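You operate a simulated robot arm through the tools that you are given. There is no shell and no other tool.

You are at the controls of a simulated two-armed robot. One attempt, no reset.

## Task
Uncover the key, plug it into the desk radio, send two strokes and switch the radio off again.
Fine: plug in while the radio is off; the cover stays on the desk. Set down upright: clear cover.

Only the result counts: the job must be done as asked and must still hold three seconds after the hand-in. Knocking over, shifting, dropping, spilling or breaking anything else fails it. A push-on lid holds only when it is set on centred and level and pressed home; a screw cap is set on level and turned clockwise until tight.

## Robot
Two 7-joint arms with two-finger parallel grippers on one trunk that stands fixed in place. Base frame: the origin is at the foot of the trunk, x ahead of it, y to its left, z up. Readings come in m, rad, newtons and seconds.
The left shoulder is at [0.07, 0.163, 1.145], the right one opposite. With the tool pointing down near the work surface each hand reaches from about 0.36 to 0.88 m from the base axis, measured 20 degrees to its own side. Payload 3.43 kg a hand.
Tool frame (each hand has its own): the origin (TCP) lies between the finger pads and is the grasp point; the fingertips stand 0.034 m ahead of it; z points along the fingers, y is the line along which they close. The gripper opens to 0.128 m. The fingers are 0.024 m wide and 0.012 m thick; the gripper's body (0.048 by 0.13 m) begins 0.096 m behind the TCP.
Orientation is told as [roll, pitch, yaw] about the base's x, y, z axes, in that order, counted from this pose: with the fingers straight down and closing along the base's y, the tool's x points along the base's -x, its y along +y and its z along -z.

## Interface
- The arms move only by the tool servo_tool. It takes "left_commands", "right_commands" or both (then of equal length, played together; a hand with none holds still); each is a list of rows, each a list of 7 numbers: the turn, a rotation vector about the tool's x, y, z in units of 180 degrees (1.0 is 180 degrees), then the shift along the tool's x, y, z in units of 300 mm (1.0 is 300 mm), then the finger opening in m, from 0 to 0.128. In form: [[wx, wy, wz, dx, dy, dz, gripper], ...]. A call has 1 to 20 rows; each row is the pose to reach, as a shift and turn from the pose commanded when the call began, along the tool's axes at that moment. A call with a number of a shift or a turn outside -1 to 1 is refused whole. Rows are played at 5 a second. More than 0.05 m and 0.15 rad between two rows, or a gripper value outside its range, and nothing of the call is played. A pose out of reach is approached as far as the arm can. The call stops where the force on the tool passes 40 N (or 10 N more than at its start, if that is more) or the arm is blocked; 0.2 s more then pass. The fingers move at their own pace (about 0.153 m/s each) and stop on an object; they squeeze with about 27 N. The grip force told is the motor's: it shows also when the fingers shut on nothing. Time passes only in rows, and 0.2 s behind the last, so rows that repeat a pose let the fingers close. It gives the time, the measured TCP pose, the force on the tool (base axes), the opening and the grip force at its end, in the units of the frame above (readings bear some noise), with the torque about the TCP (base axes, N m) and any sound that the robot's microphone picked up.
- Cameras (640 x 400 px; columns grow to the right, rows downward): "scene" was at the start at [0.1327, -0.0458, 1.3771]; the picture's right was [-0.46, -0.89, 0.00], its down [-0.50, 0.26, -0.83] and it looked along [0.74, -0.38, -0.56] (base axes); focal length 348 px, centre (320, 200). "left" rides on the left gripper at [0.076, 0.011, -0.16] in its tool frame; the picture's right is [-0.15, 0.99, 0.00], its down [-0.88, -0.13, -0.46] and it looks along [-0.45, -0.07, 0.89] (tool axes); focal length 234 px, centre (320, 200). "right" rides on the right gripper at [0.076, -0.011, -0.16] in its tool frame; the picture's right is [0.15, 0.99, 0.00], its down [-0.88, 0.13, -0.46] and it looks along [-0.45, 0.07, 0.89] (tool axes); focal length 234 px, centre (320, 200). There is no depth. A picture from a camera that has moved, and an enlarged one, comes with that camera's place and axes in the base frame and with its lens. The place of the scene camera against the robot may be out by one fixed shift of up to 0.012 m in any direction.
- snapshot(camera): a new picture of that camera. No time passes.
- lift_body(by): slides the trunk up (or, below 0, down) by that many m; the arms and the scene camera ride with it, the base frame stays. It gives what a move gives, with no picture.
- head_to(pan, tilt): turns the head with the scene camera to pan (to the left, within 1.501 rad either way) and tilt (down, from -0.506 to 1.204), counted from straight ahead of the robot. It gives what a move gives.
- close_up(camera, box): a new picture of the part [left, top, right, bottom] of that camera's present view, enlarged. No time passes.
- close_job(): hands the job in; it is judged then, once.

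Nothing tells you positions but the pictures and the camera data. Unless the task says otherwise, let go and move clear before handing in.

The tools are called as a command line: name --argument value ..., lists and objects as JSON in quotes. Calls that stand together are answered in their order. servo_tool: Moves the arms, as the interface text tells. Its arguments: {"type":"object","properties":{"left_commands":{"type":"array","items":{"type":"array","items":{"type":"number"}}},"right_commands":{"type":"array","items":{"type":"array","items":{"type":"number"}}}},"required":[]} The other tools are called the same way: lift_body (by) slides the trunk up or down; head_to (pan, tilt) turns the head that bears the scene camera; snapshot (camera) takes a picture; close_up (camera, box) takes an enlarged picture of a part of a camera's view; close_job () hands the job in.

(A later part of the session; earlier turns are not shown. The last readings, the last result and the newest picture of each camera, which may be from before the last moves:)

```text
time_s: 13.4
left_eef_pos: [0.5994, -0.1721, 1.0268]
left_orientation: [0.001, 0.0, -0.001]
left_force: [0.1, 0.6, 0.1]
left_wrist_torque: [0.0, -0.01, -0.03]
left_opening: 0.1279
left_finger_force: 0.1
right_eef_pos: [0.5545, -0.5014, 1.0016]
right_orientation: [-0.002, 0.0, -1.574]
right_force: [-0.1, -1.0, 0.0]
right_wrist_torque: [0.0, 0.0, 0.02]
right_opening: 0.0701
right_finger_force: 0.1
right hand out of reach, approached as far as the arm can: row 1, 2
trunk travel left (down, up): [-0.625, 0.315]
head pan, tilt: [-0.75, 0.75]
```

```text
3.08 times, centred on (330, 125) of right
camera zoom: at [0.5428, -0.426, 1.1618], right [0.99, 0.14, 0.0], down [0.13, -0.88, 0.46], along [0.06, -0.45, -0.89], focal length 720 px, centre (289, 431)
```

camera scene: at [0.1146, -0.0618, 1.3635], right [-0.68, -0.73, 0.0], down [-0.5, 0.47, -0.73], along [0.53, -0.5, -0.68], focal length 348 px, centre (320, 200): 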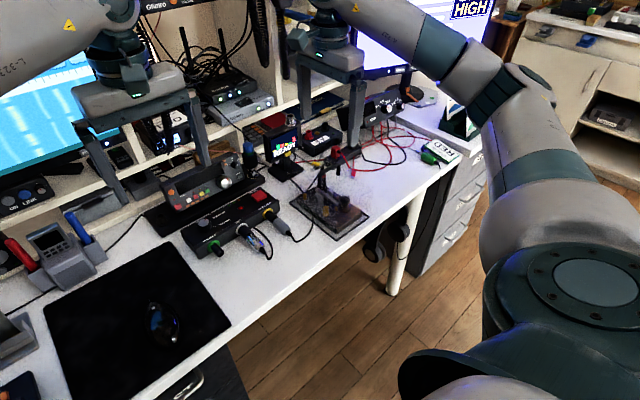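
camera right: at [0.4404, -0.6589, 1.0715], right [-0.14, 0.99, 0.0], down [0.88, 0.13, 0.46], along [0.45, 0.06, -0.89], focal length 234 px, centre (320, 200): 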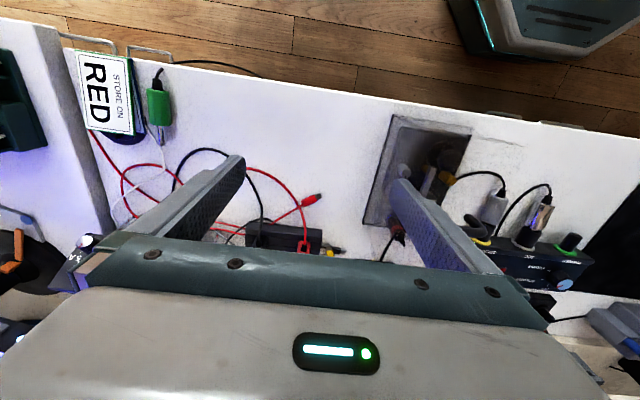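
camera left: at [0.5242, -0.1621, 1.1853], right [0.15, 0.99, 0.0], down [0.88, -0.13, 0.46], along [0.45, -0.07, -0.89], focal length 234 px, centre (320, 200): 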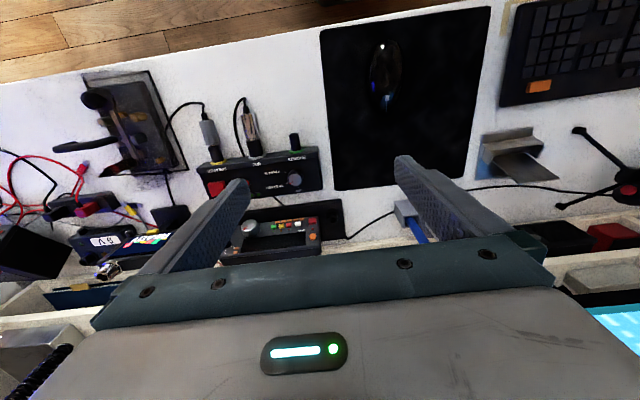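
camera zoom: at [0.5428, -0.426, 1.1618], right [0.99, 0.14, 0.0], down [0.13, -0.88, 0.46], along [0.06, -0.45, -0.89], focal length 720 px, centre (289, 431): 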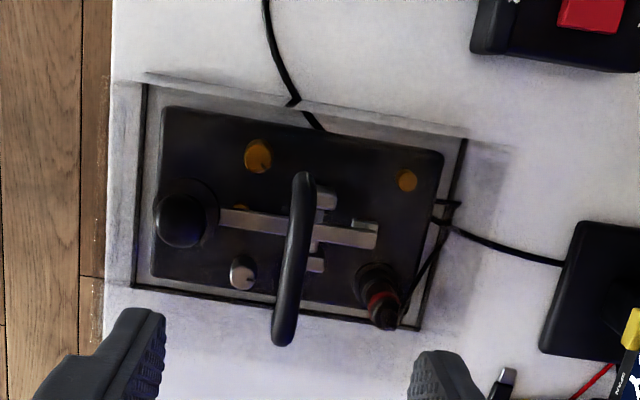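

Aligned at (0.5545, -0.5014) above the bar. I'm descending to just above it and checking from both cameras.

servo_tool --right_commands '[[0, 0, 0, 0, 0, 0.1, 0.06], [0, 0, 0, 0, 0, 0.2, 0.06], [0, 0, 0, 0, 0, 0.265, 0.06]]'

snapshot --camera "right"

close_up --camera "scene" --box '[280, 110, 400, 245]'

close_up --camera "left" --box '[20, 40, 200, 210]'

```text
time_s: 14.2
left_eef_pos: [0.6002, -0.1735, 1.0251]
left_orientation: [0.0, -0.001, -0.001]
left_force: [-0.4, -0.2, -1.1]
left_wrist_torque: [-0.02, 0.01, 0.02]
left_opening: 0.1277
left_finger_force: 0.0
right_eef_pos: [0.5522, -0.5002, 0.9223]
right_orientation: [0.001, 0.0, -1.571]
right_force: [0.1, -0.2, -0.2]
right_wrist_torque: [-0.01, 0.05, 0.02]
right_opening: 0.0602
right_finger_force: 0.1
trunk travel left (down, up): [-0.625, 0.315]
head pan, tilt: [-0.75, 0.75]
```

```text
taken
camera right: at [0.5423, -0.4255, 1.082], right [0.99, 0.15, 0.0], down [0.13, -0.88, 0.46], along [0.07, -0.45, -0.89], focal length 234 px, centre (320, 200)
```

right: 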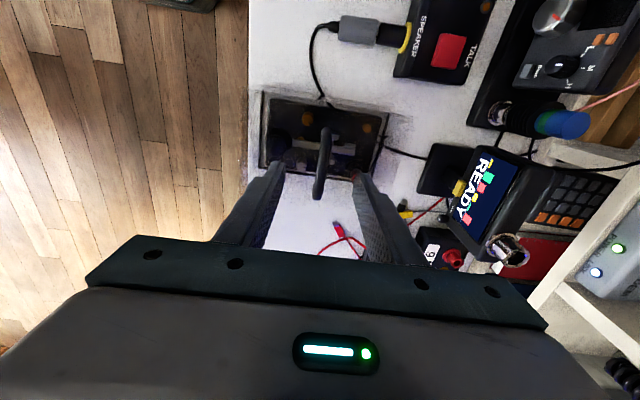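

```text
2.96 times, centred on (340, 178) of scene
camera zoom: at [0.1145, -0.062, 1.3636], right [-0.68, -0.73, 0.0], down [-0.5, 0.47, -0.73], along [0.53, -0.5, -0.68], focal length 1032 px, centre (261, 267)
```

zoom: 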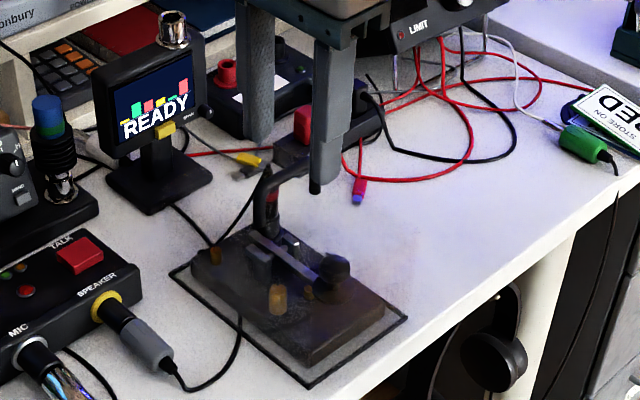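

```text
2.35 times, centred on (110, 125) of left
camera zoom: at [0.5245, -0.1609, 1.1854], right [0.15, 0.99, 0.0], down [0.88, -0.13, 0.46], along [0.45, -0.07, -0.89], focal length 551 px, centre (814, 376)
```

zoom: 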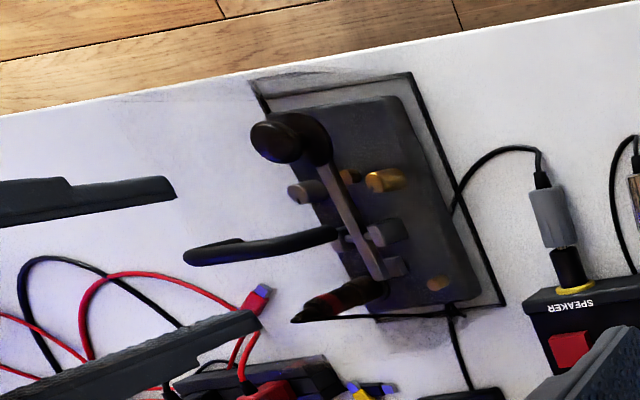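

The bar sits midway between the fingers. I'm descending to TCP z 0.880, with the fingertips staying above the cover's top, and closing.

servo_tool --right_commands '[[0, 0, 0, 0.0, 0.005, 0.07, 0.06], [0, 0, 0, 0.0, 0.007, 0.14, 0.06], [0, 0, 0, 0.0, 0.007, 0.14, 0.03], [0, 0, 0, 0.0, 0.007, 0.14, 0.0], [0, 0, 0, 0.0, 0.007, 0.14, 0.0], [0, 0, 0, 0.0, 0.007, 0.14, 0.0]]'

close_up --camera "right" --box '[220, 70, 420, 220]'

close_up --camera "scene" --box '[280, 110, 400, 245]'

```text
time_s: 15.6
left_eef_pos: [0.5994, -0.1725, 1.0265]
left_orientation: [0.0, 0.0, -0.002]
left_force: [0.7, -0.1, -1.0]
left_wrist_torque: [-0.03, 0.0, 0.01]
left_opening: 0.1279
left_finger_force: 0.0
right_eef_pos: [0.5574, -0.5011, 0.8809]
right_orientation: [0.0, -0.001, -1.57]
right_force: [0.7, 0.0, 0.1]
right_wrist_torque: [-0.06, -0.05, 0.01]
right_opening: 0.0088
right_finger_force: 27.0
trunk travel left (down, up): [-0.625, 0.315]
head pan, tilt: [-0.75, 0.75]
```

```text
2.67 times, centred on (320, 145) of right
camera zoom: at [0.5464, -0.4256, 1.0395], right [0.99, 0.15, 0.0], down [0.13, -0.88, 0.46], along [0.07, -0.45, -0.89], focal length 624 px, centre (320, 347)
```

zoom: 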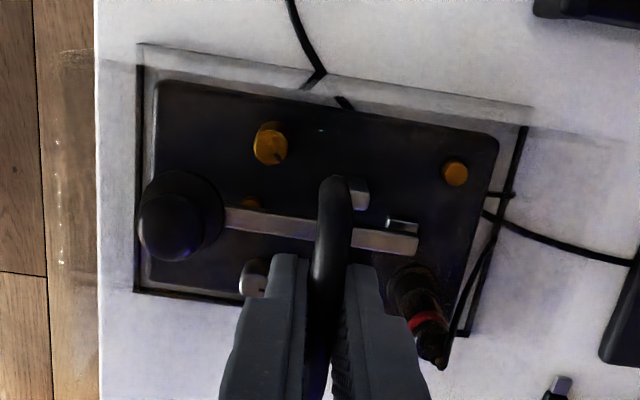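

```text
2.96 times, centred on (340, 178) of scene
camera zoom: at [0.1147, -0.0619, 1.3635], right [-0.68, -0.73, 0.0], down [-0.5, 0.47, -0.73], along [0.53, -0.5, -0.68], focal length 1032 px, centre (261, 267)
```

zoom: 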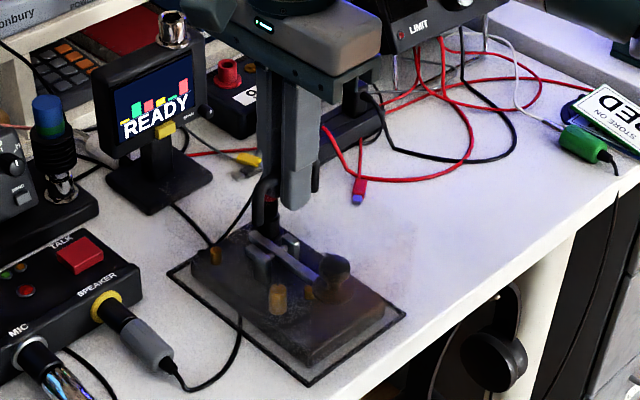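

The bar is gripped with an opening of 8.8 mm. Now I'm lifting straight up, slowly at first.

servo_tool --right_commands '[[0, 0, 0, 0, 0, -0.03, 0.0], [0, 0, 0, 0, 0, -0.07, 0.0], [0, 0, 0, 0, 0, -0.13, 0.0], [0, 0, 0, 0, 0, -0.2, 0.0]]'

snapshot --camera "scene"

snapshot --camera "right"

close_up --camera "left" --box '[20, 40, 200, 210]'

```text
time_s: 16.6
left_eef_pos: [0.5988, -0.1722, 1.0258]
left_orientation: [-0.001, 0.002, 0.002]
left_force: [0.2, 0.5, 0.1]
left_wrist_torque: [0.0, 0.0, 0.01]
left_opening: 0.1279
left_finger_force: 0.1
right_eef_pos: [0.5552, -0.5, 0.9406]
right_orientation: [-0.001, 0.0, -1.571]
right_force: [0.1, -0.7, -1.3]
right_wrist_torque: [-0.02, -0.01, 0.01]
right_opening: 0.0091
right_finger_force: 27.0
trunk travel left (down, up): [-0.625, 0.315]
head pan, tilt: [-0.75, 0.75]
```

```text
taken
camera scene: at [0.1146, -0.0614, 1.3635], right [-0.68, -0.73, 0.0], down [-0.5, 0.47, -0.73], along [0.53, -0.5, -0.68], focal length 348 px, centre (320, 200)
```

scene: 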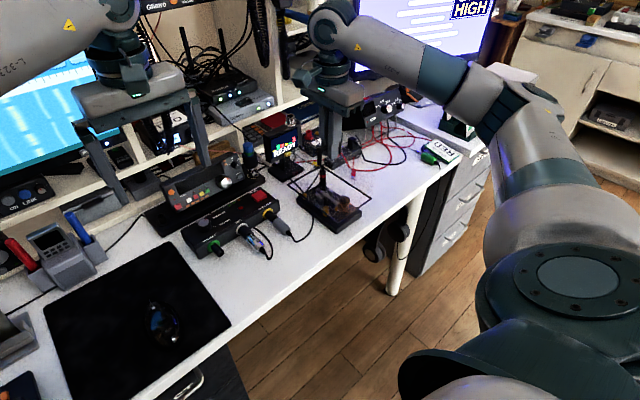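

```text
taken
camera right: at [0.5445, -0.425, 1.1008], right [0.99, 0.15, 0.0], down [0.13, -0.88, 0.46], along [0.07, -0.45, -0.89], focal length 234 px, centre (320, 200)
```

right: 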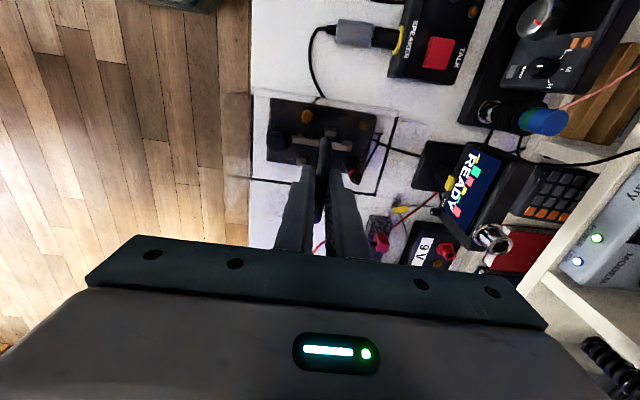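

```text
2.35 times, centred on (110, 125) of left
camera zoom: at [0.5246, -0.1605, 1.1854], right [0.15, 0.99, 0.0], down [0.88, -0.13, 0.46], along [0.45, -0.07, -0.89], focal length 551 px, centre (814, 376)
```

zoom: 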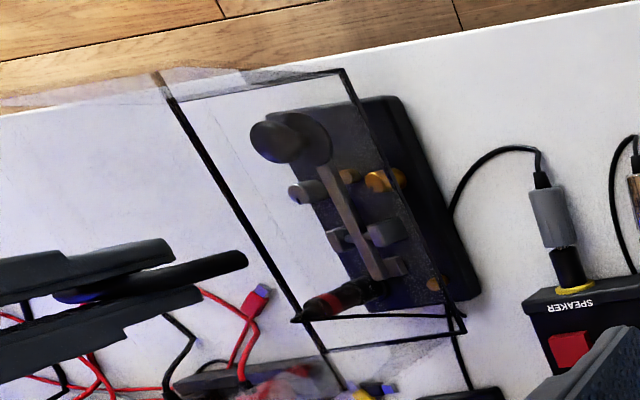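

The cover is clear of the key's lower parts and the key stayed put. I'm lifting further until the cover's rim is above the plug and ball.

servo_tool --right_commands '[[0, 0, 0, 0, 0, -0.07, 0.0], [0, 0, 0, 0, 0, -0.14, 0.0], [0, 0, 0, 0, 0, -0.21, 0.0], [0, 0, 0, 0, 0, -0.27, 0.0]]'

snapshot --camera "scene"

close_up --camera "left" --box '[0, 20, 200, 210]'

```text
time_s: 17.6
left_eef_pos: [0.5998, -0.1711, 1.0261]
left_orientation: [0.0, 0.0, 0.0]
left_force: [-0.8, 0.6, 0.1]
left_wrist_torque: [-0.01, -0.02, 0.0]
left_opening: 0.1281
left_finger_force: 0.0
right_eef_pos: [0.5553, -0.5003, 1.0216]
right_orientation: [0.0, 0.001, -1.572]
right_force: [-0.5, -0.4, -1.9]
right_wrist_torque: [0.02, -0.02, 0.04]
right_opening: 0.0094
right_finger_force: 26.8
trunk travel left (down, up): [-0.625, 0.315]
head pan, tilt: [-0.75, 0.75]
```

```text
taken
camera scene: at [0.1142, -0.0613, 1.3636], right [-0.68, -0.73, 0.0], down [-0.5, 0.47, -0.73], along [0.53, -0.5, -0.68], focal length 348 px, centre (320, 200)
```

scene: 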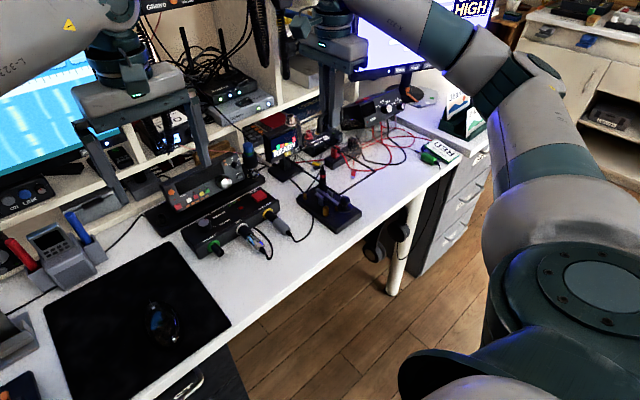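

```text
2.11 times, centred on (100, 115) of left
camera zoom: at [0.5243, -0.1603, 1.1856], right [0.15, 0.99, 0.0], down [0.88, -0.13, 0.46], along [0.45, -0.07, -0.89], focal length 493 px, centre (783, 379)
```

zoom: 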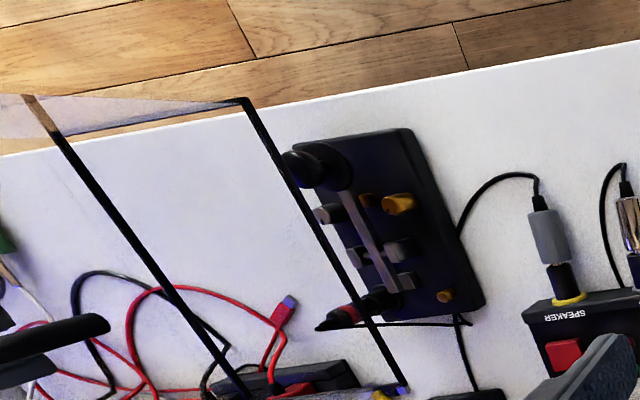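

The cover's rim is above the plug. I'm carrying it toward the free desk patch while turning it 90°.

servo_tool --right_commands '[[0, 0, 0, -0.06, 0, 0, 0.0], [0, 0, 0, -0.12, 0, 0, 0.0], [0, 0, -0.04, -0.16, -0.012, 0, 0.0], [0, 0, -0.083, -0.2, -0.022, 0, 0.0], [0, 0, -0.125, -0.225, -0.033, 0, 0.0], [0, 0, -0.167, -0.25, -0.043, 0, 0.0], [0, 0, -0.208, -0.275, -0.054, 0, 0.0], [0, 0, -0.25, -0.3, -0.065, 0, 0.0], [0, 0, -0.292, -0.32, -0.076, 0, 0.0], [0, 0, -0.333, -0.34, -0.087, 0, 0.0], [0, 0, -0.375, -0.36, -0.1, 0, 0.0], [0, 0, -0.417, -0.38, -0.11, 0, 0.0], [0, 0, -0.458, -0.4, -0.12, 0, 0.0], [0, 0, -0.5, -0.42, -0.13, 0, 0.0]]'

snapshot --camera "right"

snapshot --camera "scene"

```text
time_s: 20.6
left_eef_pos: [0.5999, -0.1727, 1.0264]
left_orientation: [0.001, 0.0, 0.0]
left_force: [-0.4, 0.5, 0.0]
left_wrist_torque: [-0.01, 0.05, -0.01]
left_opening: 0.128
left_finger_force: 0.0
right_eef_pos: [0.5166, -0.628, 1.0214]
right_orientation: [0.002, 0.001, 0.002]
right_force: [-0.6, -0.5, -1.0]
right_wrist_torque: [0.01, -0.03, 0.0]
right_opening: 0.0091
right_finger_force: 26.4
trunk travel left (down, up): [-0.625, 0.315]
head pan, tilt: [-0.75, 0.75]
```

```text
taken
camera right: at [0.4412, -0.6401, 1.1813], right [-0.15, 0.99, 0.0], down [0.88, 0.13, 0.46], along [0.45, 0.07, -0.89], focal length 234 px, centre (320, 200)
```

right: 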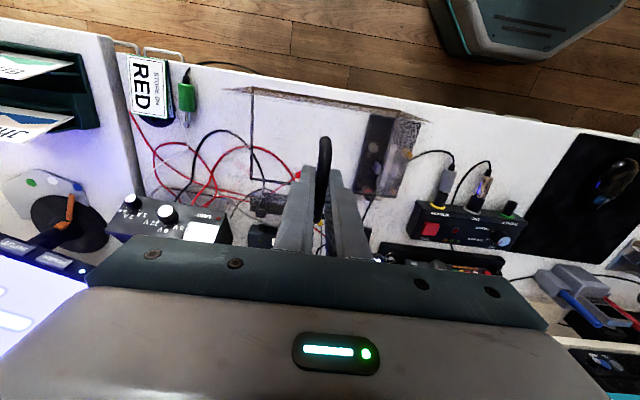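

```text
taken
camera scene: at [0.1145, -0.0621, 1.3635], right [-0.68, -0.73, 0.0], down [-0.5, 0.47, -0.73], along [0.53, -0.5, -0.68], focal length 348 px, centre (320, 200)
```

scene: 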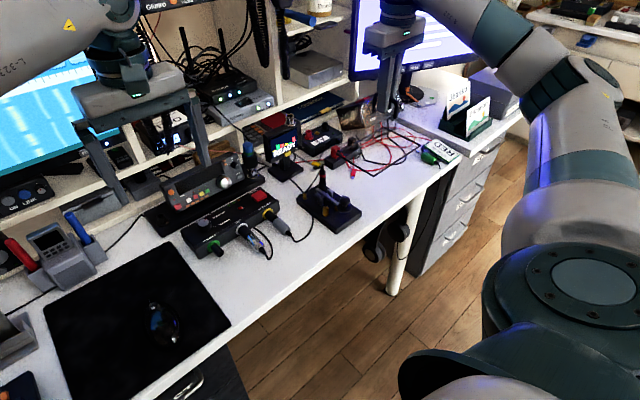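

The cover is over the patch at (0.517, -0.628), turned lengthwise. I'm zooming in to measure the clearances before lowering.

close_up --camera "right" --box '[220, 70, 430, 220]'

close_up --camera "scene" --box '[280, 80, 450, 240]'

close_up --camera "left" --box '[0, 20, 200, 210]'

```text
2.67 times, centred on (325, 145) of right
camera zoom: at [0.4412, -0.6401, 1.1813], right [-0.15, 0.99, 0.0], down [0.88, 0.13, 0.46], along [0.45, 0.07, -0.89], focal length 624 px, centre (307, 347)
```

zoom: 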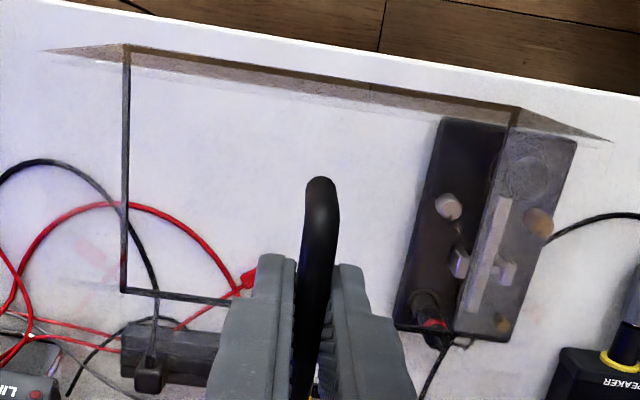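

```text
2.50 times, centred on (365, 160) of scene
camera zoom: at [0.1145, -0.0621, 1.3635], right [-0.68, -0.73, 0.0], down [-0.5, 0.47, -0.73], along [0.53, -0.5, -0.68], focal length 871 px, centre (208, 300)
```

zoom: 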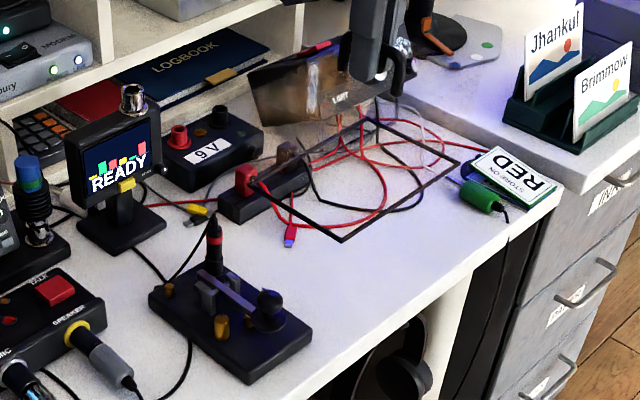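

```text
2.11 times, centred on (100, 115) of left
camera zoom: at [0.5244, -0.1611, 1.1854], right [0.15, 0.99, 0.0], down [0.88, -0.13, 0.46], along [0.45, -0.07, -0.89], focal length 493 px, centre (783, 379)
```

zoom: 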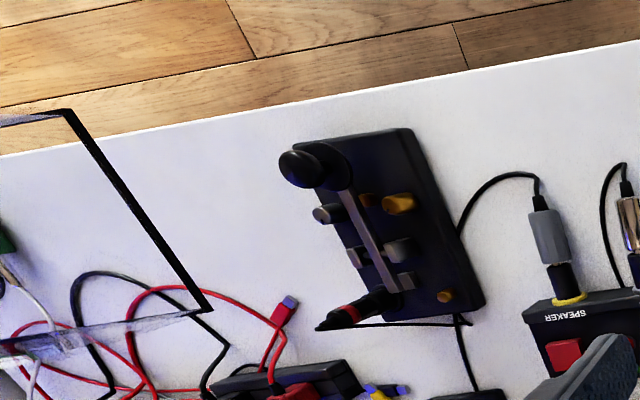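

The cover flange measures about 0.116 × 0.179 m and is centred under the hand. I'll aim for centre (0.512, -0.642), which should clear the key base, the desk edge and the red cable. I'm lowering partway while shifting, then re-checking.

servo_tool --right_commands '[[0, 0, 0, 0.005, -0.015, 0.1, 0.0], [0, 0, 0, 0.01, -0.03, 0.2, 0.0], [0, 0, 0, 0.015, -0.047, 0.3, 0.0], [0, 0, 0, 0.015, -0.047, 0.36, 0.0]]'

close_up --camera "right" --box '[200, 50, 440, 220]'

close_up --camera "scene" --box '[280, 80, 450, 240]'

close_up --camera "left" --box '[0, 20, 200, 210]'

```text
time_s: 21.6
left_eef_pos: [0.6, -0.1719, 1.025]
left_orientation: [0.0, 0.001, 0.0]
left_force: [-0.2, 0.3, 0.1]
left_wrist_torque: [-0.01, -0.02, -0.01]
left_opening: 0.1278
left_finger_force: 0.0
right_eef_pos: [0.5111, -0.642, 0.912]
right_orientation: [0.001, 0.001, 0.0]
right_force: [-0.3, -0.6, -1.8]
right_wrist_torque: [-0.02, 0.0, -0.02]
right_opening: 0.0088
right_finger_force: 27.1
trunk travel left (down, up): [-0.625, 0.315]
head pan, tilt: [-0.75, 0.75]
```

```text
2.35 times, centred on (320, 135) of right
camera zoom: at [0.4353, -0.6536, 1.0724], right [-0.15, 0.99, 0.0], down [0.88, 0.13, 0.46], along [0.45, 0.07, -0.89], focal length 551 px, centre (320, 353)
```

zoom: 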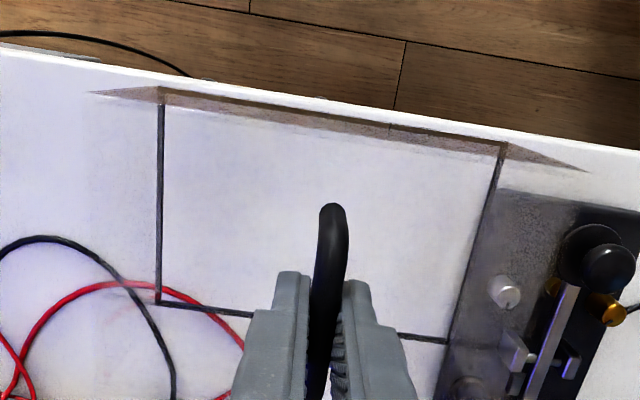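

```text
2.50 times, centred on (365, 160) of scene
camera zoom: at [0.115, -0.0621, 1.3635], right [-0.68, -0.73, 0.0], down [-0.5, 0.47, -0.73], along [0.53, -0.5, -0.68], focal length 871 px, centre (208, 300)
```

zoom: 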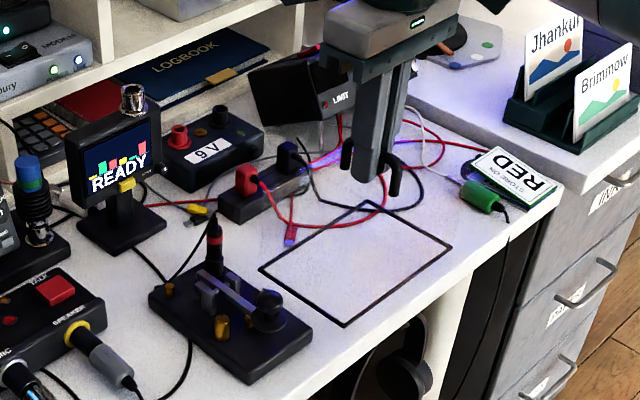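

```text
2.11 times, centred on (100, 115) of left
camera zoom: at [0.5249, -0.161, 1.1852], right [0.15, 0.99, 0.0], down [0.88, -0.13, 0.46], along [0.45, -0.07, -0.89], focal length 493 px, centre (783, 379)
```

zoom: 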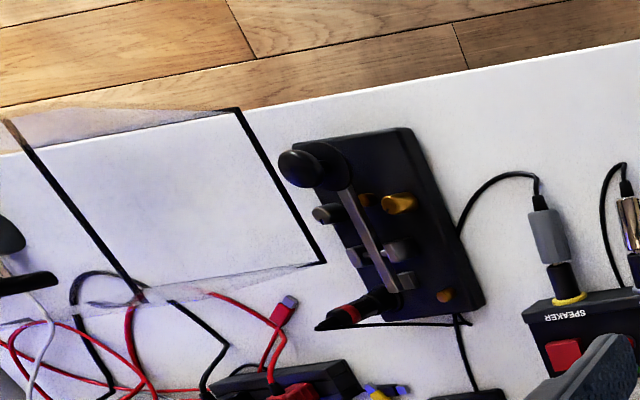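

Clearances look right: the far edge is about 3 mm short of the red cable and the near edge about 7 mm inside the desk edge. I'm lowering to the desk and releasing.

servo_tool --right_commands '[[0, 0, 0, 0.005, 0, 0.04, 0.0], [0, 0, 0, 0.006, 0, 0.08, 0.0], [0, 0, 0, 0.006, 0, 0.095, 0.0], [0, 0, 0, 0.006, 0, 0.102, 0.0], [0, 0, 0, 0.006, 0, 0.106, 0.0], [0, 0, 0, 0.006, 0, 0.106, 0.0]]'

close_up --camera "scene" --box '[280, 80, 450, 240]'

close_up --camera "right" --box '[200, 50, 440, 220]'

```text
time_s: 23.0
left_eef_pos: [0.5987, -0.1726, 1.0265]
left_orientation: [-0.001, 0.0, 0.0]
left_force: [0.4, -0.4, 0.6]
left_wrist_torque: [0.0, -0.03, 0.0]
left_opening: 0.1277
left_finger_force: 0.0
right_eef_pos: [0.5098, -0.6417, 0.8804]
right_orientation: [0.001, 0.0, 0.0]
right_force: [-0.2, 0.4, -2.0]
right_wrist_torque: [0.04, -0.01, -0.01]
right_opening: 0.0089
right_finger_force: 26.9
trunk travel left (down, up): [-0.625, 0.315]
head pan, tilt: [-0.75, 0.75]
```

```text
2.50 times, centred on (365, 160) of scene
camera zoom: at [0.1146, -0.062, 1.3635], right [-0.68, -0.73, 0.0], down [-0.5, 0.47, -0.73], along [0.53, -0.5, -0.68], focal length 871 px, centre (208, 300)
```

zoom: 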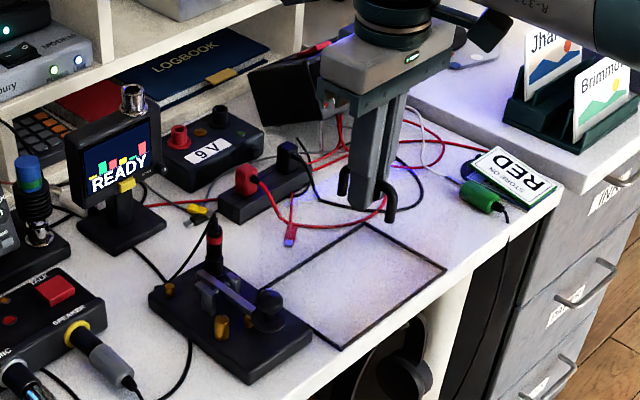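

```text
2.35 times, centred on (320, 135) of right
camera zoom: at [0.4344, -0.6533, 1.0416], right [-0.15, 0.99, 0.0], down [0.88, 0.13, 0.46], along [0.45, 0.07, -0.89], focal length 551 px, centre (320, 353)
```

zoom: 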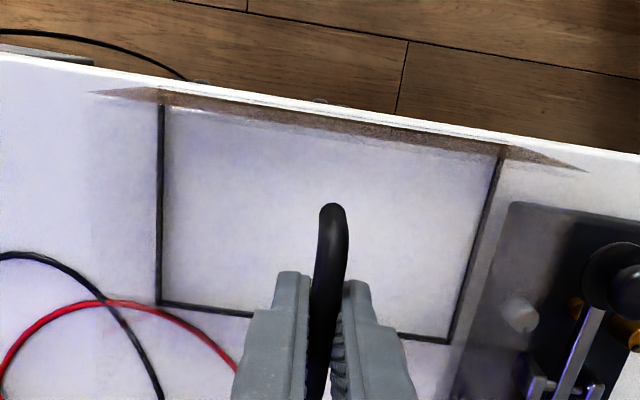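

The hand still carries the cover's weight, so it isn't fully down. I'm nudging 3 mm away from the cable and lowering in 1 mm steps.

servo_tool --right_commands '[[0, 0, 0, 0.01, 0, 0, 0.0], [0, 0, 0, 0.01, 0, 0.0033, 0.0], [0, 0, 0, 0.01, 0, 0.0067, 0.0], [0, 0, 0, 0.01, 0, 0.01, 0.0], [0, 0, 0, 0.01, 0, 0.01, 0.0]]'

close_up --camera "right" --box '[200, 50, 440, 220]'

```text
time_s: 24.2
left_eef_pos: [0.6012, -0.1725, 1.0253]
left_orientation: [0.0, 0.0, -0.001]
left_force: [-1.1, 0.5, -0.3]
left_wrist_torque: [0.0, 0.0, -0.01]
left_opening: 0.128
left_finger_force: 0.1
right_eef_pos: [0.5079, -0.64, 0.8789]
right_orientation: [0.0, 0.0, -0.001]
right_force: [1.4, -0.3, 1.3]
right_wrist_torque: [0.0, 0.09, 0.02]
right_opening: 0.0088
right_finger_force: 27.5
trunk travel left (down, up): [-0.625, 0.315]
head pan, tilt: [-0.75, 0.75]
```

```text
2.35 times, centred on (320, 135) of right
camera zoom: at [0.4313, -0.6523, 1.0396], right [-0.15, 0.99, 0.0], down [0.88, 0.13, 0.46], along [0.45, 0.07, -0.89], focal length 551 px, centre (320, 353)
```

zoom: 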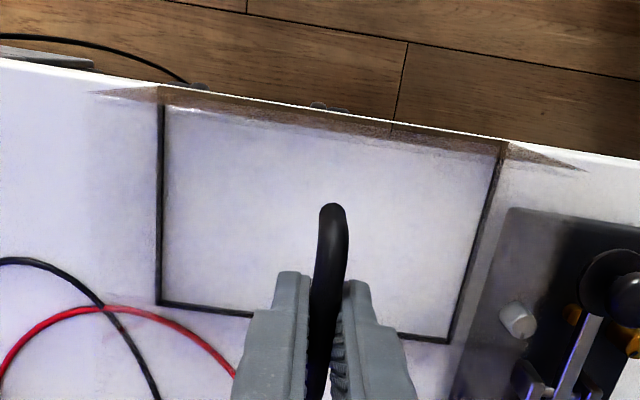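

Contact now reads slightly upward, so the cover rests on the desk. I'm opening and rising.

servo_tool --right_commands '[[0, 0, 0, 0, 0, 0, 0.02], [0, 0, 0, 0, 0, 0, 0.045], [0, 0, 0, 0, 0, 0, 0.05], [0, 0, 0, 0, 0, -0.06, 0.05], [0, 0, 0, 0, 0, -0.16, 0.05], [0, 0, 0, 0, 0, -0.3, 0.05], [0, 0, 0, 0, 0, -0.4, 0.05]]'

snapshot --camera "right"

close_up --camera "scene" --box '[280, 80, 450, 240]'

```text
time_s: 25.8
left_eef_pos: [0.6003, -0.1724, 1.027]
left_orientation: [0.001, 0.0, 0.0]
left_force: [1.0, -0.1, -0.3]
left_wrist_torque: [-0.02, 0.01, 0.02]
left_opening: 0.1281
left_finger_force: 0.0
right_eef_pos: [0.5048, -0.6409, 0.9981]
right_orientation: [0.001, 0.0, 0.0]
right_force: [-0.1, 0.3, -1.1]
right_wrist_torque: [-0.03, -0.01, 0.03]
right_opening: 0.05
right_finger_force: 0.1
trunk travel left (down, up): [-0.625, 0.315]
head pan, tilt: [-0.75, 0.75]
```

```text
taken
camera right: at [0.4295, -0.6525, 1.1583], right [-0.15, 0.99, 0.0], down [0.88, 0.13, 0.46], along [0.45, 0.07, -0.89], focal length 234 px, centre (320, 200)
```

right: 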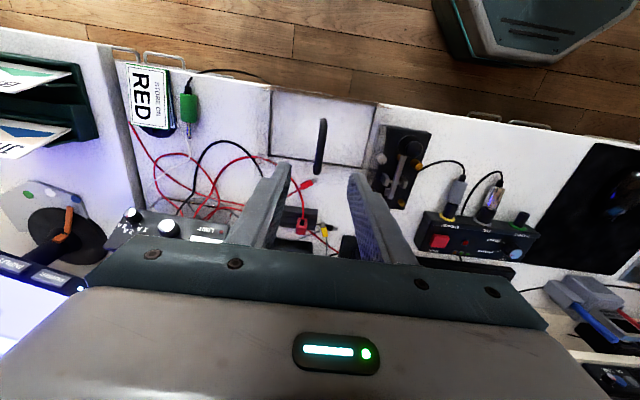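

```text
2.50 times, centred on (365, 160) of scene
camera zoom: at [0.1144, -0.0615, 1.3635], right [-0.68, -0.73, 0.0], down [-0.5, 0.47, -0.73], along [0.53, -0.5, -0.68], focal length 871 px, centre (208, 300)
```

zoom: 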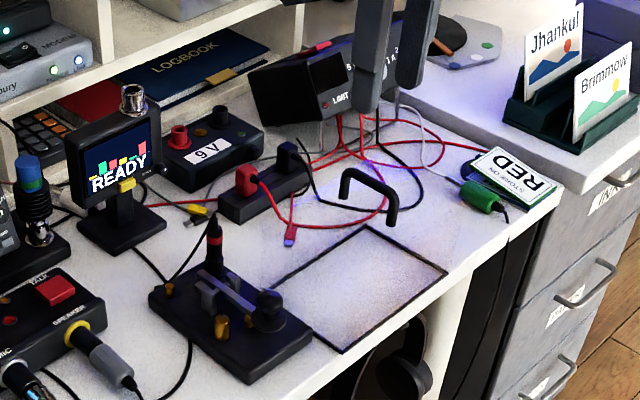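

The cover stands upright on the desk, with the key and plug untouched. Next I'm moving the right hand over the plug to measure it.

servo_tool --right_commands '[[0, 0, 0, -0.08, 0.09, 0, 0.08], [0, 0, 0, -0.16, 0.18, 0, 0.1], [0, 0, 0, -0.24, 0.27, 0, 0.128], [0, 0, 0, -0.33, 0.37, 0, 0.128]]'

snapshot --camera "right"

close_up --camera "right" --box '[260, 90, 400, 200]'

close_up --camera "scene" --box '[300, 150, 380, 230]'

close_up --camera "left" --box '[60, 70, 180, 190]'

```text
time_s: 26.8
left_eef_pos: [0.601, -0.1712, 1.0262]
left_orientation: [0.001, 0.002, 0.001]
left_force: [-0.2, 0.8, -0.1]
left_wrist_torque: [-0.03, 0.02, 0.02]
left_opening: 0.1278
left_finger_force: 0.1
right_eef_pos: [0.6063, -0.5298, 0.9957]
right_orientation: [-0.002, 0.001, -0.002]
right_force: [-0.2, 0.0, -0.6]
right_wrist_torque: [-0.01, 0.03, -0.01]
right_opening: 0.1278
right_finger_force: 0.1
trunk travel left (down, up): [-0.625, 0.315]
head pan, tilt: [-0.75, 0.75]
```

```text
taken
camera right: at [0.5313, -0.5414, 1.1568], right [-0.15, 0.99, 0.0], down [0.88, 0.13, 0.45], along [0.45, 0.07, -0.89], focal length 234 px, centre (320, 200)
```

right: 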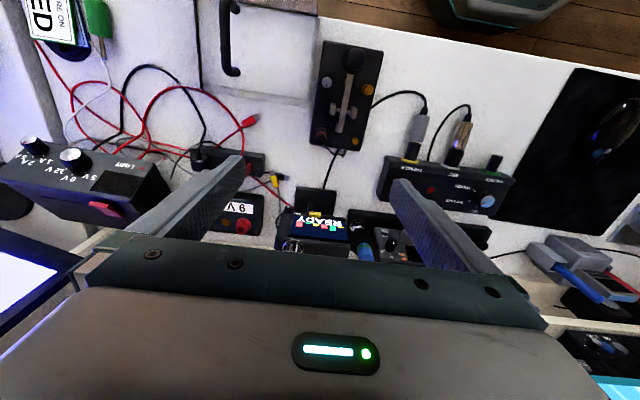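

```text
3.64 times, centred on (330, 145) of right
camera zoom: at [0.5313, -0.5414, 1.1568], right [-0.15, 0.99, 0.0], down [0.88, 0.13, 0.45], along [0.45, 0.07, -0.89], focal length 852 px, centre (284, 400)
```

zoom: 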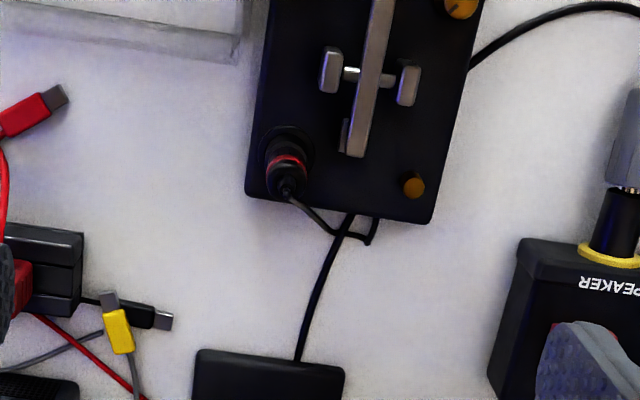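

```text
5.00 times, centred on (340, 190) of scene
camera zoom: at [0.1162, -0.0605, 1.3634], right [-0.68, -0.73, 0.0], down [-0.5, 0.46, -0.73], along [0.53, -0.5, -0.68], focal length 1741 px, centre (220, 250)
```

zoom: 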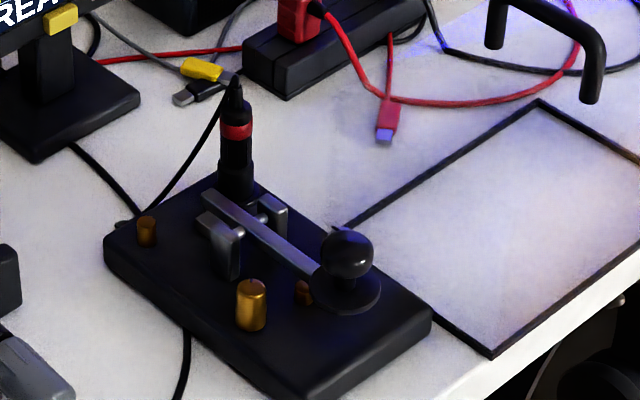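

```text
3.33 times, centred on (120, 130) of left
camera zoom: at [0.526, -0.1597, 1.1849], right [0.15, 0.99, 0.0], down [0.88, -0.13, 0.45], along [0.45, -0.07, -0.89], focal length 781 px, centre (987, 433)
```

zoom: 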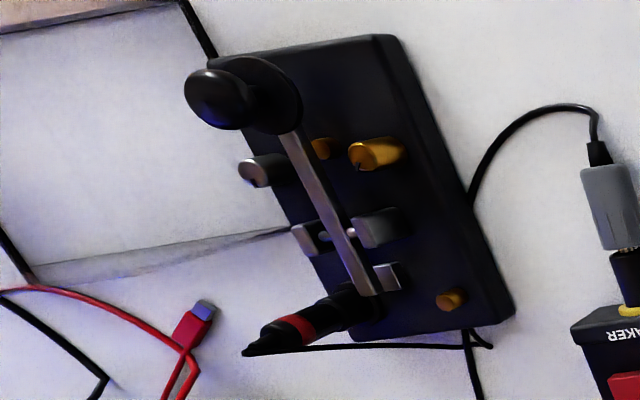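

The plug stands in a holder post at about (0.605, -0.529): post top near z 0.793, red band near 0.81, tip near 0.845. Its cable leaves toward +x/+y. I'll turn the hand to about -110° yaw so the fingers close clear of the cable and the lever.

servo_tool --right_commands '[[0, 0, 0.045, 0, 0, 0, 0.1], [0, 0, 0.09, 0, 0, 0, 0.08], [0, 0, 0.135, 0, 0, 0, 0.06], [0, 0, 0.18, 0, 0, 0, 0.05], [0, 0, 0.225, 0, 0, 0, 0.05], [0, 0, 0.27, 0, 0, 0, 0.05], [0, 0, 0.315, 0, 0, 0, 0.05], [0, 0, 0.36, 0, 0, 0, 0.05], [0, 0, 0.405, 0, 0, 0, 0.05], [0, 0, 0.45, 0, 0, 0, 0.05], [0, 0, 0.495, 0, 0, 0, 0.05], [0, 0, 0.54, 0, 0, 0, 0.05], [0, 0, 0.58, 0, 0, 0, 0.05], [0, 0, 0.611, 0, 0, 0, 0.05]]'

snapshot --camera "right"

close_up --camera "right" --box '[250, 90, 390, 190]'

```text
time_s: 29.8
left_eef_pos: [0.6001, -0.1731, 1.0263]
left_orientation: [0.0, -0.002, 0.001]
left_force: [0.2, -1.1, 0.2]
left_wrist_torque: [0.01, -0.03, 0.01]
left_opening: 0.128
left_finger_force: 0.0
right_eef_pos: [0.6062, -0.5311, 0.9995]
right_orientation: [0.0, 0.0, -1.921]
right_force: [0.4, 0.2, -0.2]
right_wrist_torque: [-0.03, -0.02, 0.0]
right_opening: 0.05
right_finger_force: 0.0
trunk travel left (down, up): [-0.625, 0.315]
head pan, tilt: [-0.75, 0.75]
```

```text
taken
camera right: at [0.6221, -0.4564, 1.1588], right [0.98, -0.2, 0.0], down [-0.18, -0.87, 0.46], along [-0.09, -0.45, -0.89], focal length 234 px, centre (320, 200)
```

right: 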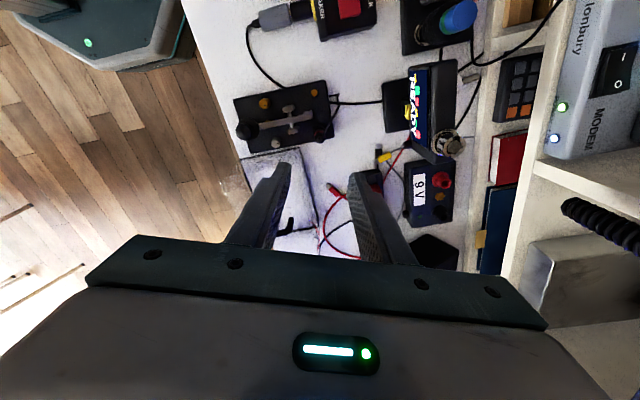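

```text
4.00 times, centred on (320, 140) of right
camera zoom: at [0.6221, -0.4564, 1.1588], right [0.98, -0.2, 0.0], down [-0.18, -0.87, 0.46], along [-0.09, -0.45, -0.89], focal length 937 px, centre (320, 440)
```

zoom: 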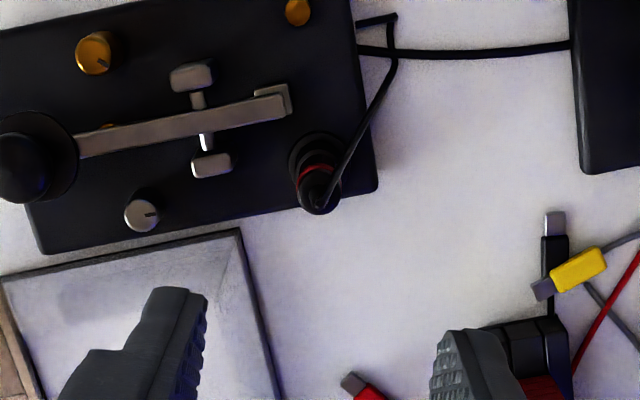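

The view confirms the plug lies almost on the hand's axis. I'm shifting by about 3 mm and descending partway.

servo_tool --right_commands '[[0, 0, 0, 0.008, -0.0065, 0.1, 0.04], [0, 0, 0, 0.008, -0.0065, 0.2, 0.04], [0, 0, 0, 0.008, -0.0065, 0.32, 0.04], [0, 0, 0, 0.008, -0.0065, 0.42, 0.035]]'

snapshot --camera "right"

close_up --camera "right" --box '[250, 110, 390, 210]'

close_up --camera "scene" --box '[280, 110, 380, 230]'

close_up --camera "left" --box '[40, 70, 180, 190]'

```text
time_s: 30.8
left_eef_pos: [0.6, -0.1729, 1.0257]
left_orientation: [0.0, 0.0, 0.0]
left_force: [0.8, 0.2, -0.3]
left_wrist_torque: [0.03, 0.01, -0.01]
left_opening: 0.1278
left_finger_force: 0.1
right_eef_pos: [0.6067, -0.5285, 0.8734]
right_orientation: [-0.001, 0.001, -1.919]
right_force: [0.8, -0.9, 0.1]
right_wrist_torque: [-0.01, 0.04, -0.03]
right_opening: 0.035
right_finger_force: 0.0
trunk travel left (down, up): [-0.625, 0.315]
head pan, tilt: [-0.75, 0.75]
```

```text
taken
camera right: at [0.6219, -0.4533, 1.0332], right [0.98, -0.2, 0.0], down [-0.18, -0.87, 0.46], along [-0.09, -0.45, -0.89], focal length 234 px, centre (320, 200)
```

right: 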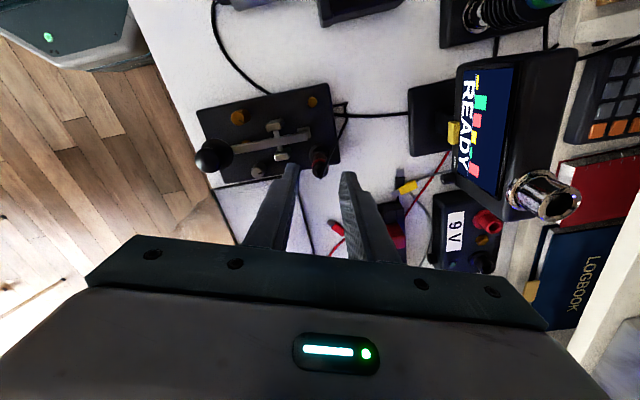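

```text
4.00 times, centred on (320, 160) of right
camera zoom: at [0.6219, -0.4533, 1.0332], right [0.98, -0.2, 0.0], down [-0.18, -0.87, 0.46], along [-0.09, -0.45, -0.89], focal length 937 px, centre (320, 360)
```

zoom: 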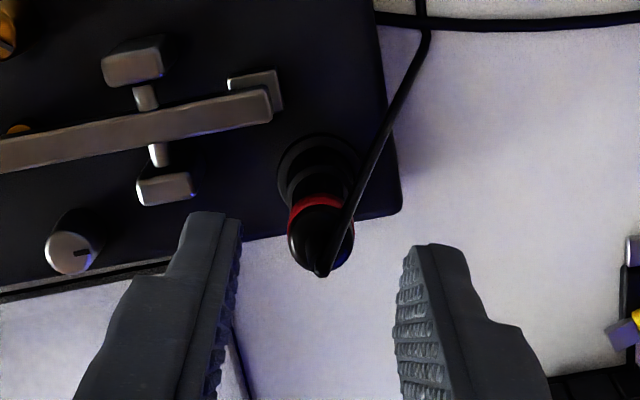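

```text
3.33 times, centred on (330, 170) of scene
camera zoom: at [0.1149, -0.0621, 1.3635], right [-0.68, -0.73, 0.0], down [-0.5, 0.47, -0.73], along [0.53, -0.5, -0.68], focal length 1161 px, centre (287, 300)
```

zoom: 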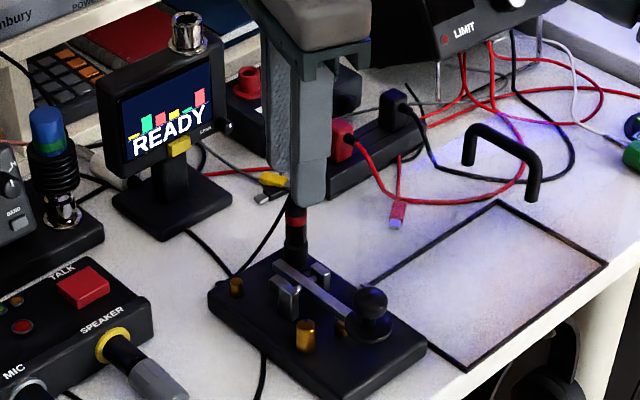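

```text
3.33 times, centred on (110, 130) of left
camera zoom: at [0.5248, -0.161, 1.1853], right [0.15, 0.99, 0.0], down [0.88, -0.13, 0.46], along [0.45, -0.07, -0.89], focal length 781 px, centre (1020, 433)
```

zoom: 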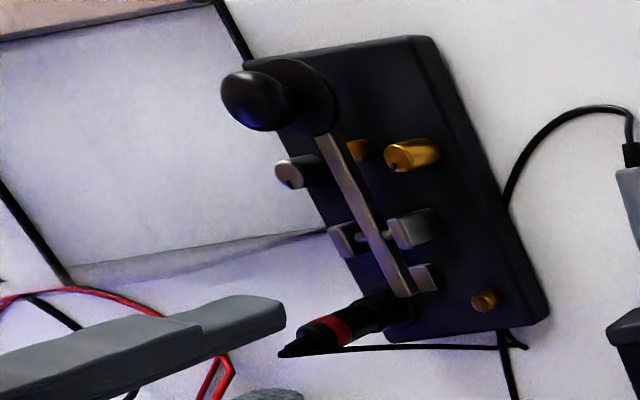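

The plug is centred between the fingers. I'm descending so the fingertips end just above the holder post, then closing on the plug body.

servo_tool --right_commands '[[0, 0, 0, 0, 0, 0.06, 0.035], [0, 0, 0, 0, 0, 0.12, 0.035], [0, 0, 0, 0, 0, 0.12, 0.02], [0, 0, 0, 0, 0, 0.12, 0.0], [0, 0, 0, 0, 0, 0.12, 0.0], [0, 0, 0, 0, 0, 0.12, 0.0]]'

close_up --camera "right" --box '[250, 110, 390, 210]'

close_up --camera "scene" --box '[300, 140, 370, 220]'

close_up --camera "left" --box '[40, 90, 160, 190]'

```text
time_s: 32.2
left_eef_pos: [0.5997, -0.172, 1.025]
left_orientation: [0.0, 0.0, 0.0]
left_force: [0.1, 0.1, 0.3]
left_wrist_torque: [0.0, -0.03, -0.03]
left_opening: 0.1275
left_finger_force: 0.0
right_eef_pos: [0.607, -0.5273, 0.8373]
right_orientation: [0.0, 0.0, -1.921]
right_force: [-0.2, -0.3, -0.4]
right_wrist_torque: [-0.01, 0.01, 0.0]
right_opening: 0.0134
right_finger_force: 26.7
trunk travel left (down, up): [-0.625, 0.315]
head pan, tilt: [-0.75, 0.75]
```

```text
4.00 times, centred on (320, 160) of right
camera zoom: at [0.6215, -0.4517, 0.9973], right [0.98, -0.2, 0.0], down [-0.18, -0.87, 0.46], along [-0.09, -0.45, -0.89], focal length 937 px, centre (320, 360)
```

zoom: 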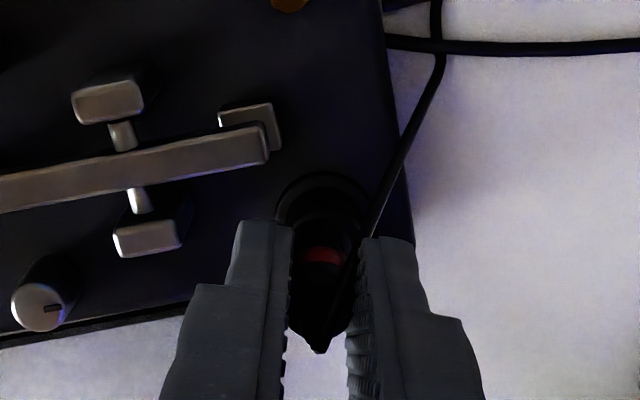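

```text
5.00 times, centred on (335, 180) of scene
camera zoom: at [0.1146, -0.0618, 1.3635], right [-0.68, -0.73, 0.0], down [-0.5, 0.47, -0.73], along [0.53, -0.5, -0.68], focal length 1741 px, centre (245, 300)
```

zoom: 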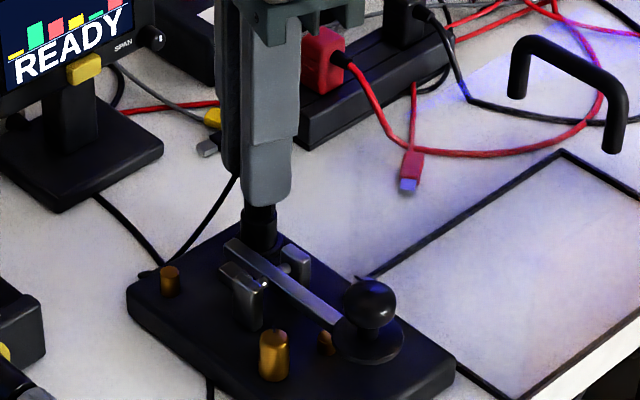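

```text
4.00 times, centred on (100, 140) of left
camera zoom: at [0.5246, -0.1608, 1.1854], right [0.15, 0.99, 0.0], down [0.88, -0.13, 0.46], along [0.45, -0.07, -0.89], focal length 937 px, centre (1200, 440)
```

zoom: 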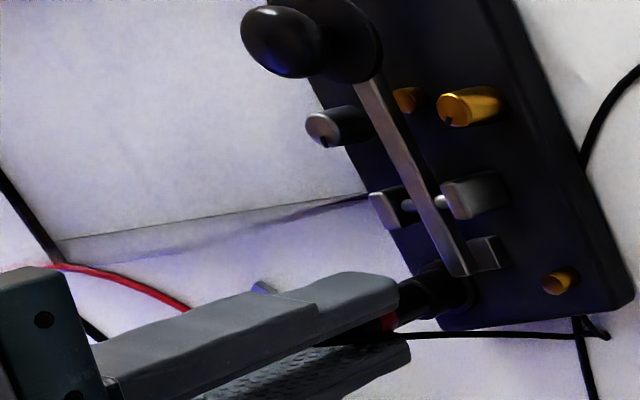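

The plug is gripped at 13.4 mm. I'm pulling it straight up gently while watching the force and the key.

servo_tool --right_commands '[[0, 0, 0, 0, 0, -0.01, 0.0], [0, 0, 0, 0, 0, -0.02, 0.0], [0, 0, 0, 0, 0, -0.035, 0.0], [0, 0, 0, 0, 0, -0.05, 0.0]]'

close_up --camera "scene" --box '[300, 140, 370, 220]'

close_up --camera "left" --box '[40, 90, 160, 190]'

```text
time_s: 33.2
left_eef_pos: [0.5996, -0.1726, 1.025]
left_orientation: [-0.001, 0.001, 0.001]
left_force: [0.0, -0.4, 0.8]
left_wrist_torque: [-0.01, 0.02, -0.01]
left_opening: 0.1282
left_finger_force: 0.1
right_eef_pos: [0.605, -0.5261, 0.8528]
right_orientation: [0.001, -0.001, -1.92]
right_force: [1.5, -1.4, 0.5]
right_wrist_torque: [-0.04, -0.08, 0.03]
right_opening: 0.0136
right_finger_force: 26.6
trunk travel left (down, up): [-0.625, 0.315]
head pan, tilt: [-0.75, 0.75]
```

```text
5.00 times, centred on (335, 180) of scene
camera zoom: at [0.1147, -0.0617, 1.3635], right [-0.68, -0.73, 0.0], down [-0.5, 0.47, -0.73], along [0.53, -0.5, -0.68], focal length 1741 px, centre (245, 300)
```

zoom: 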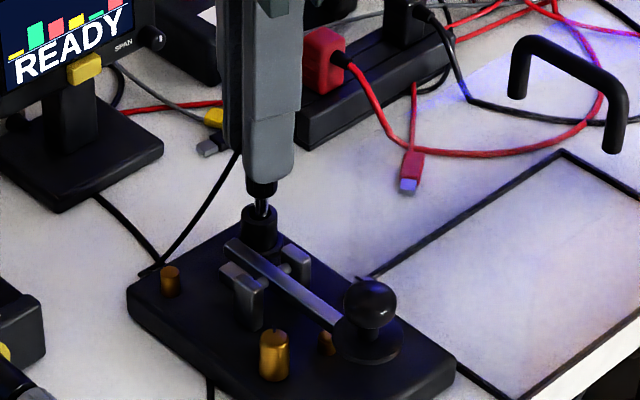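

```text
4.00 times, centred on (100, 140) of left
camera zoom: at [0.5246, -0.1607, 1.1854], right [0.15, 0.99, 0.0], down [0.88, -0.13, 0.46], along [0.45, -0.07, -0.89], focal length 937 px, centre (1200, 440)
```

zoom: 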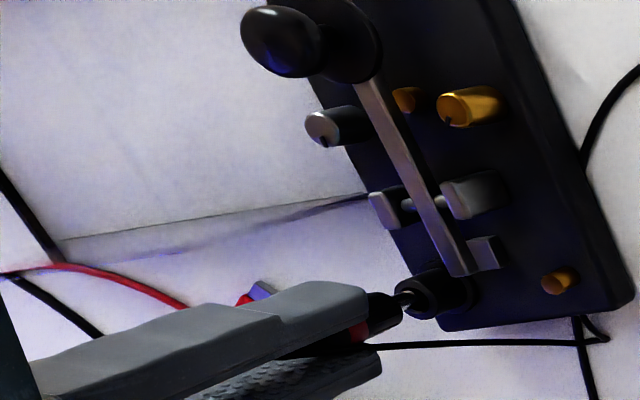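

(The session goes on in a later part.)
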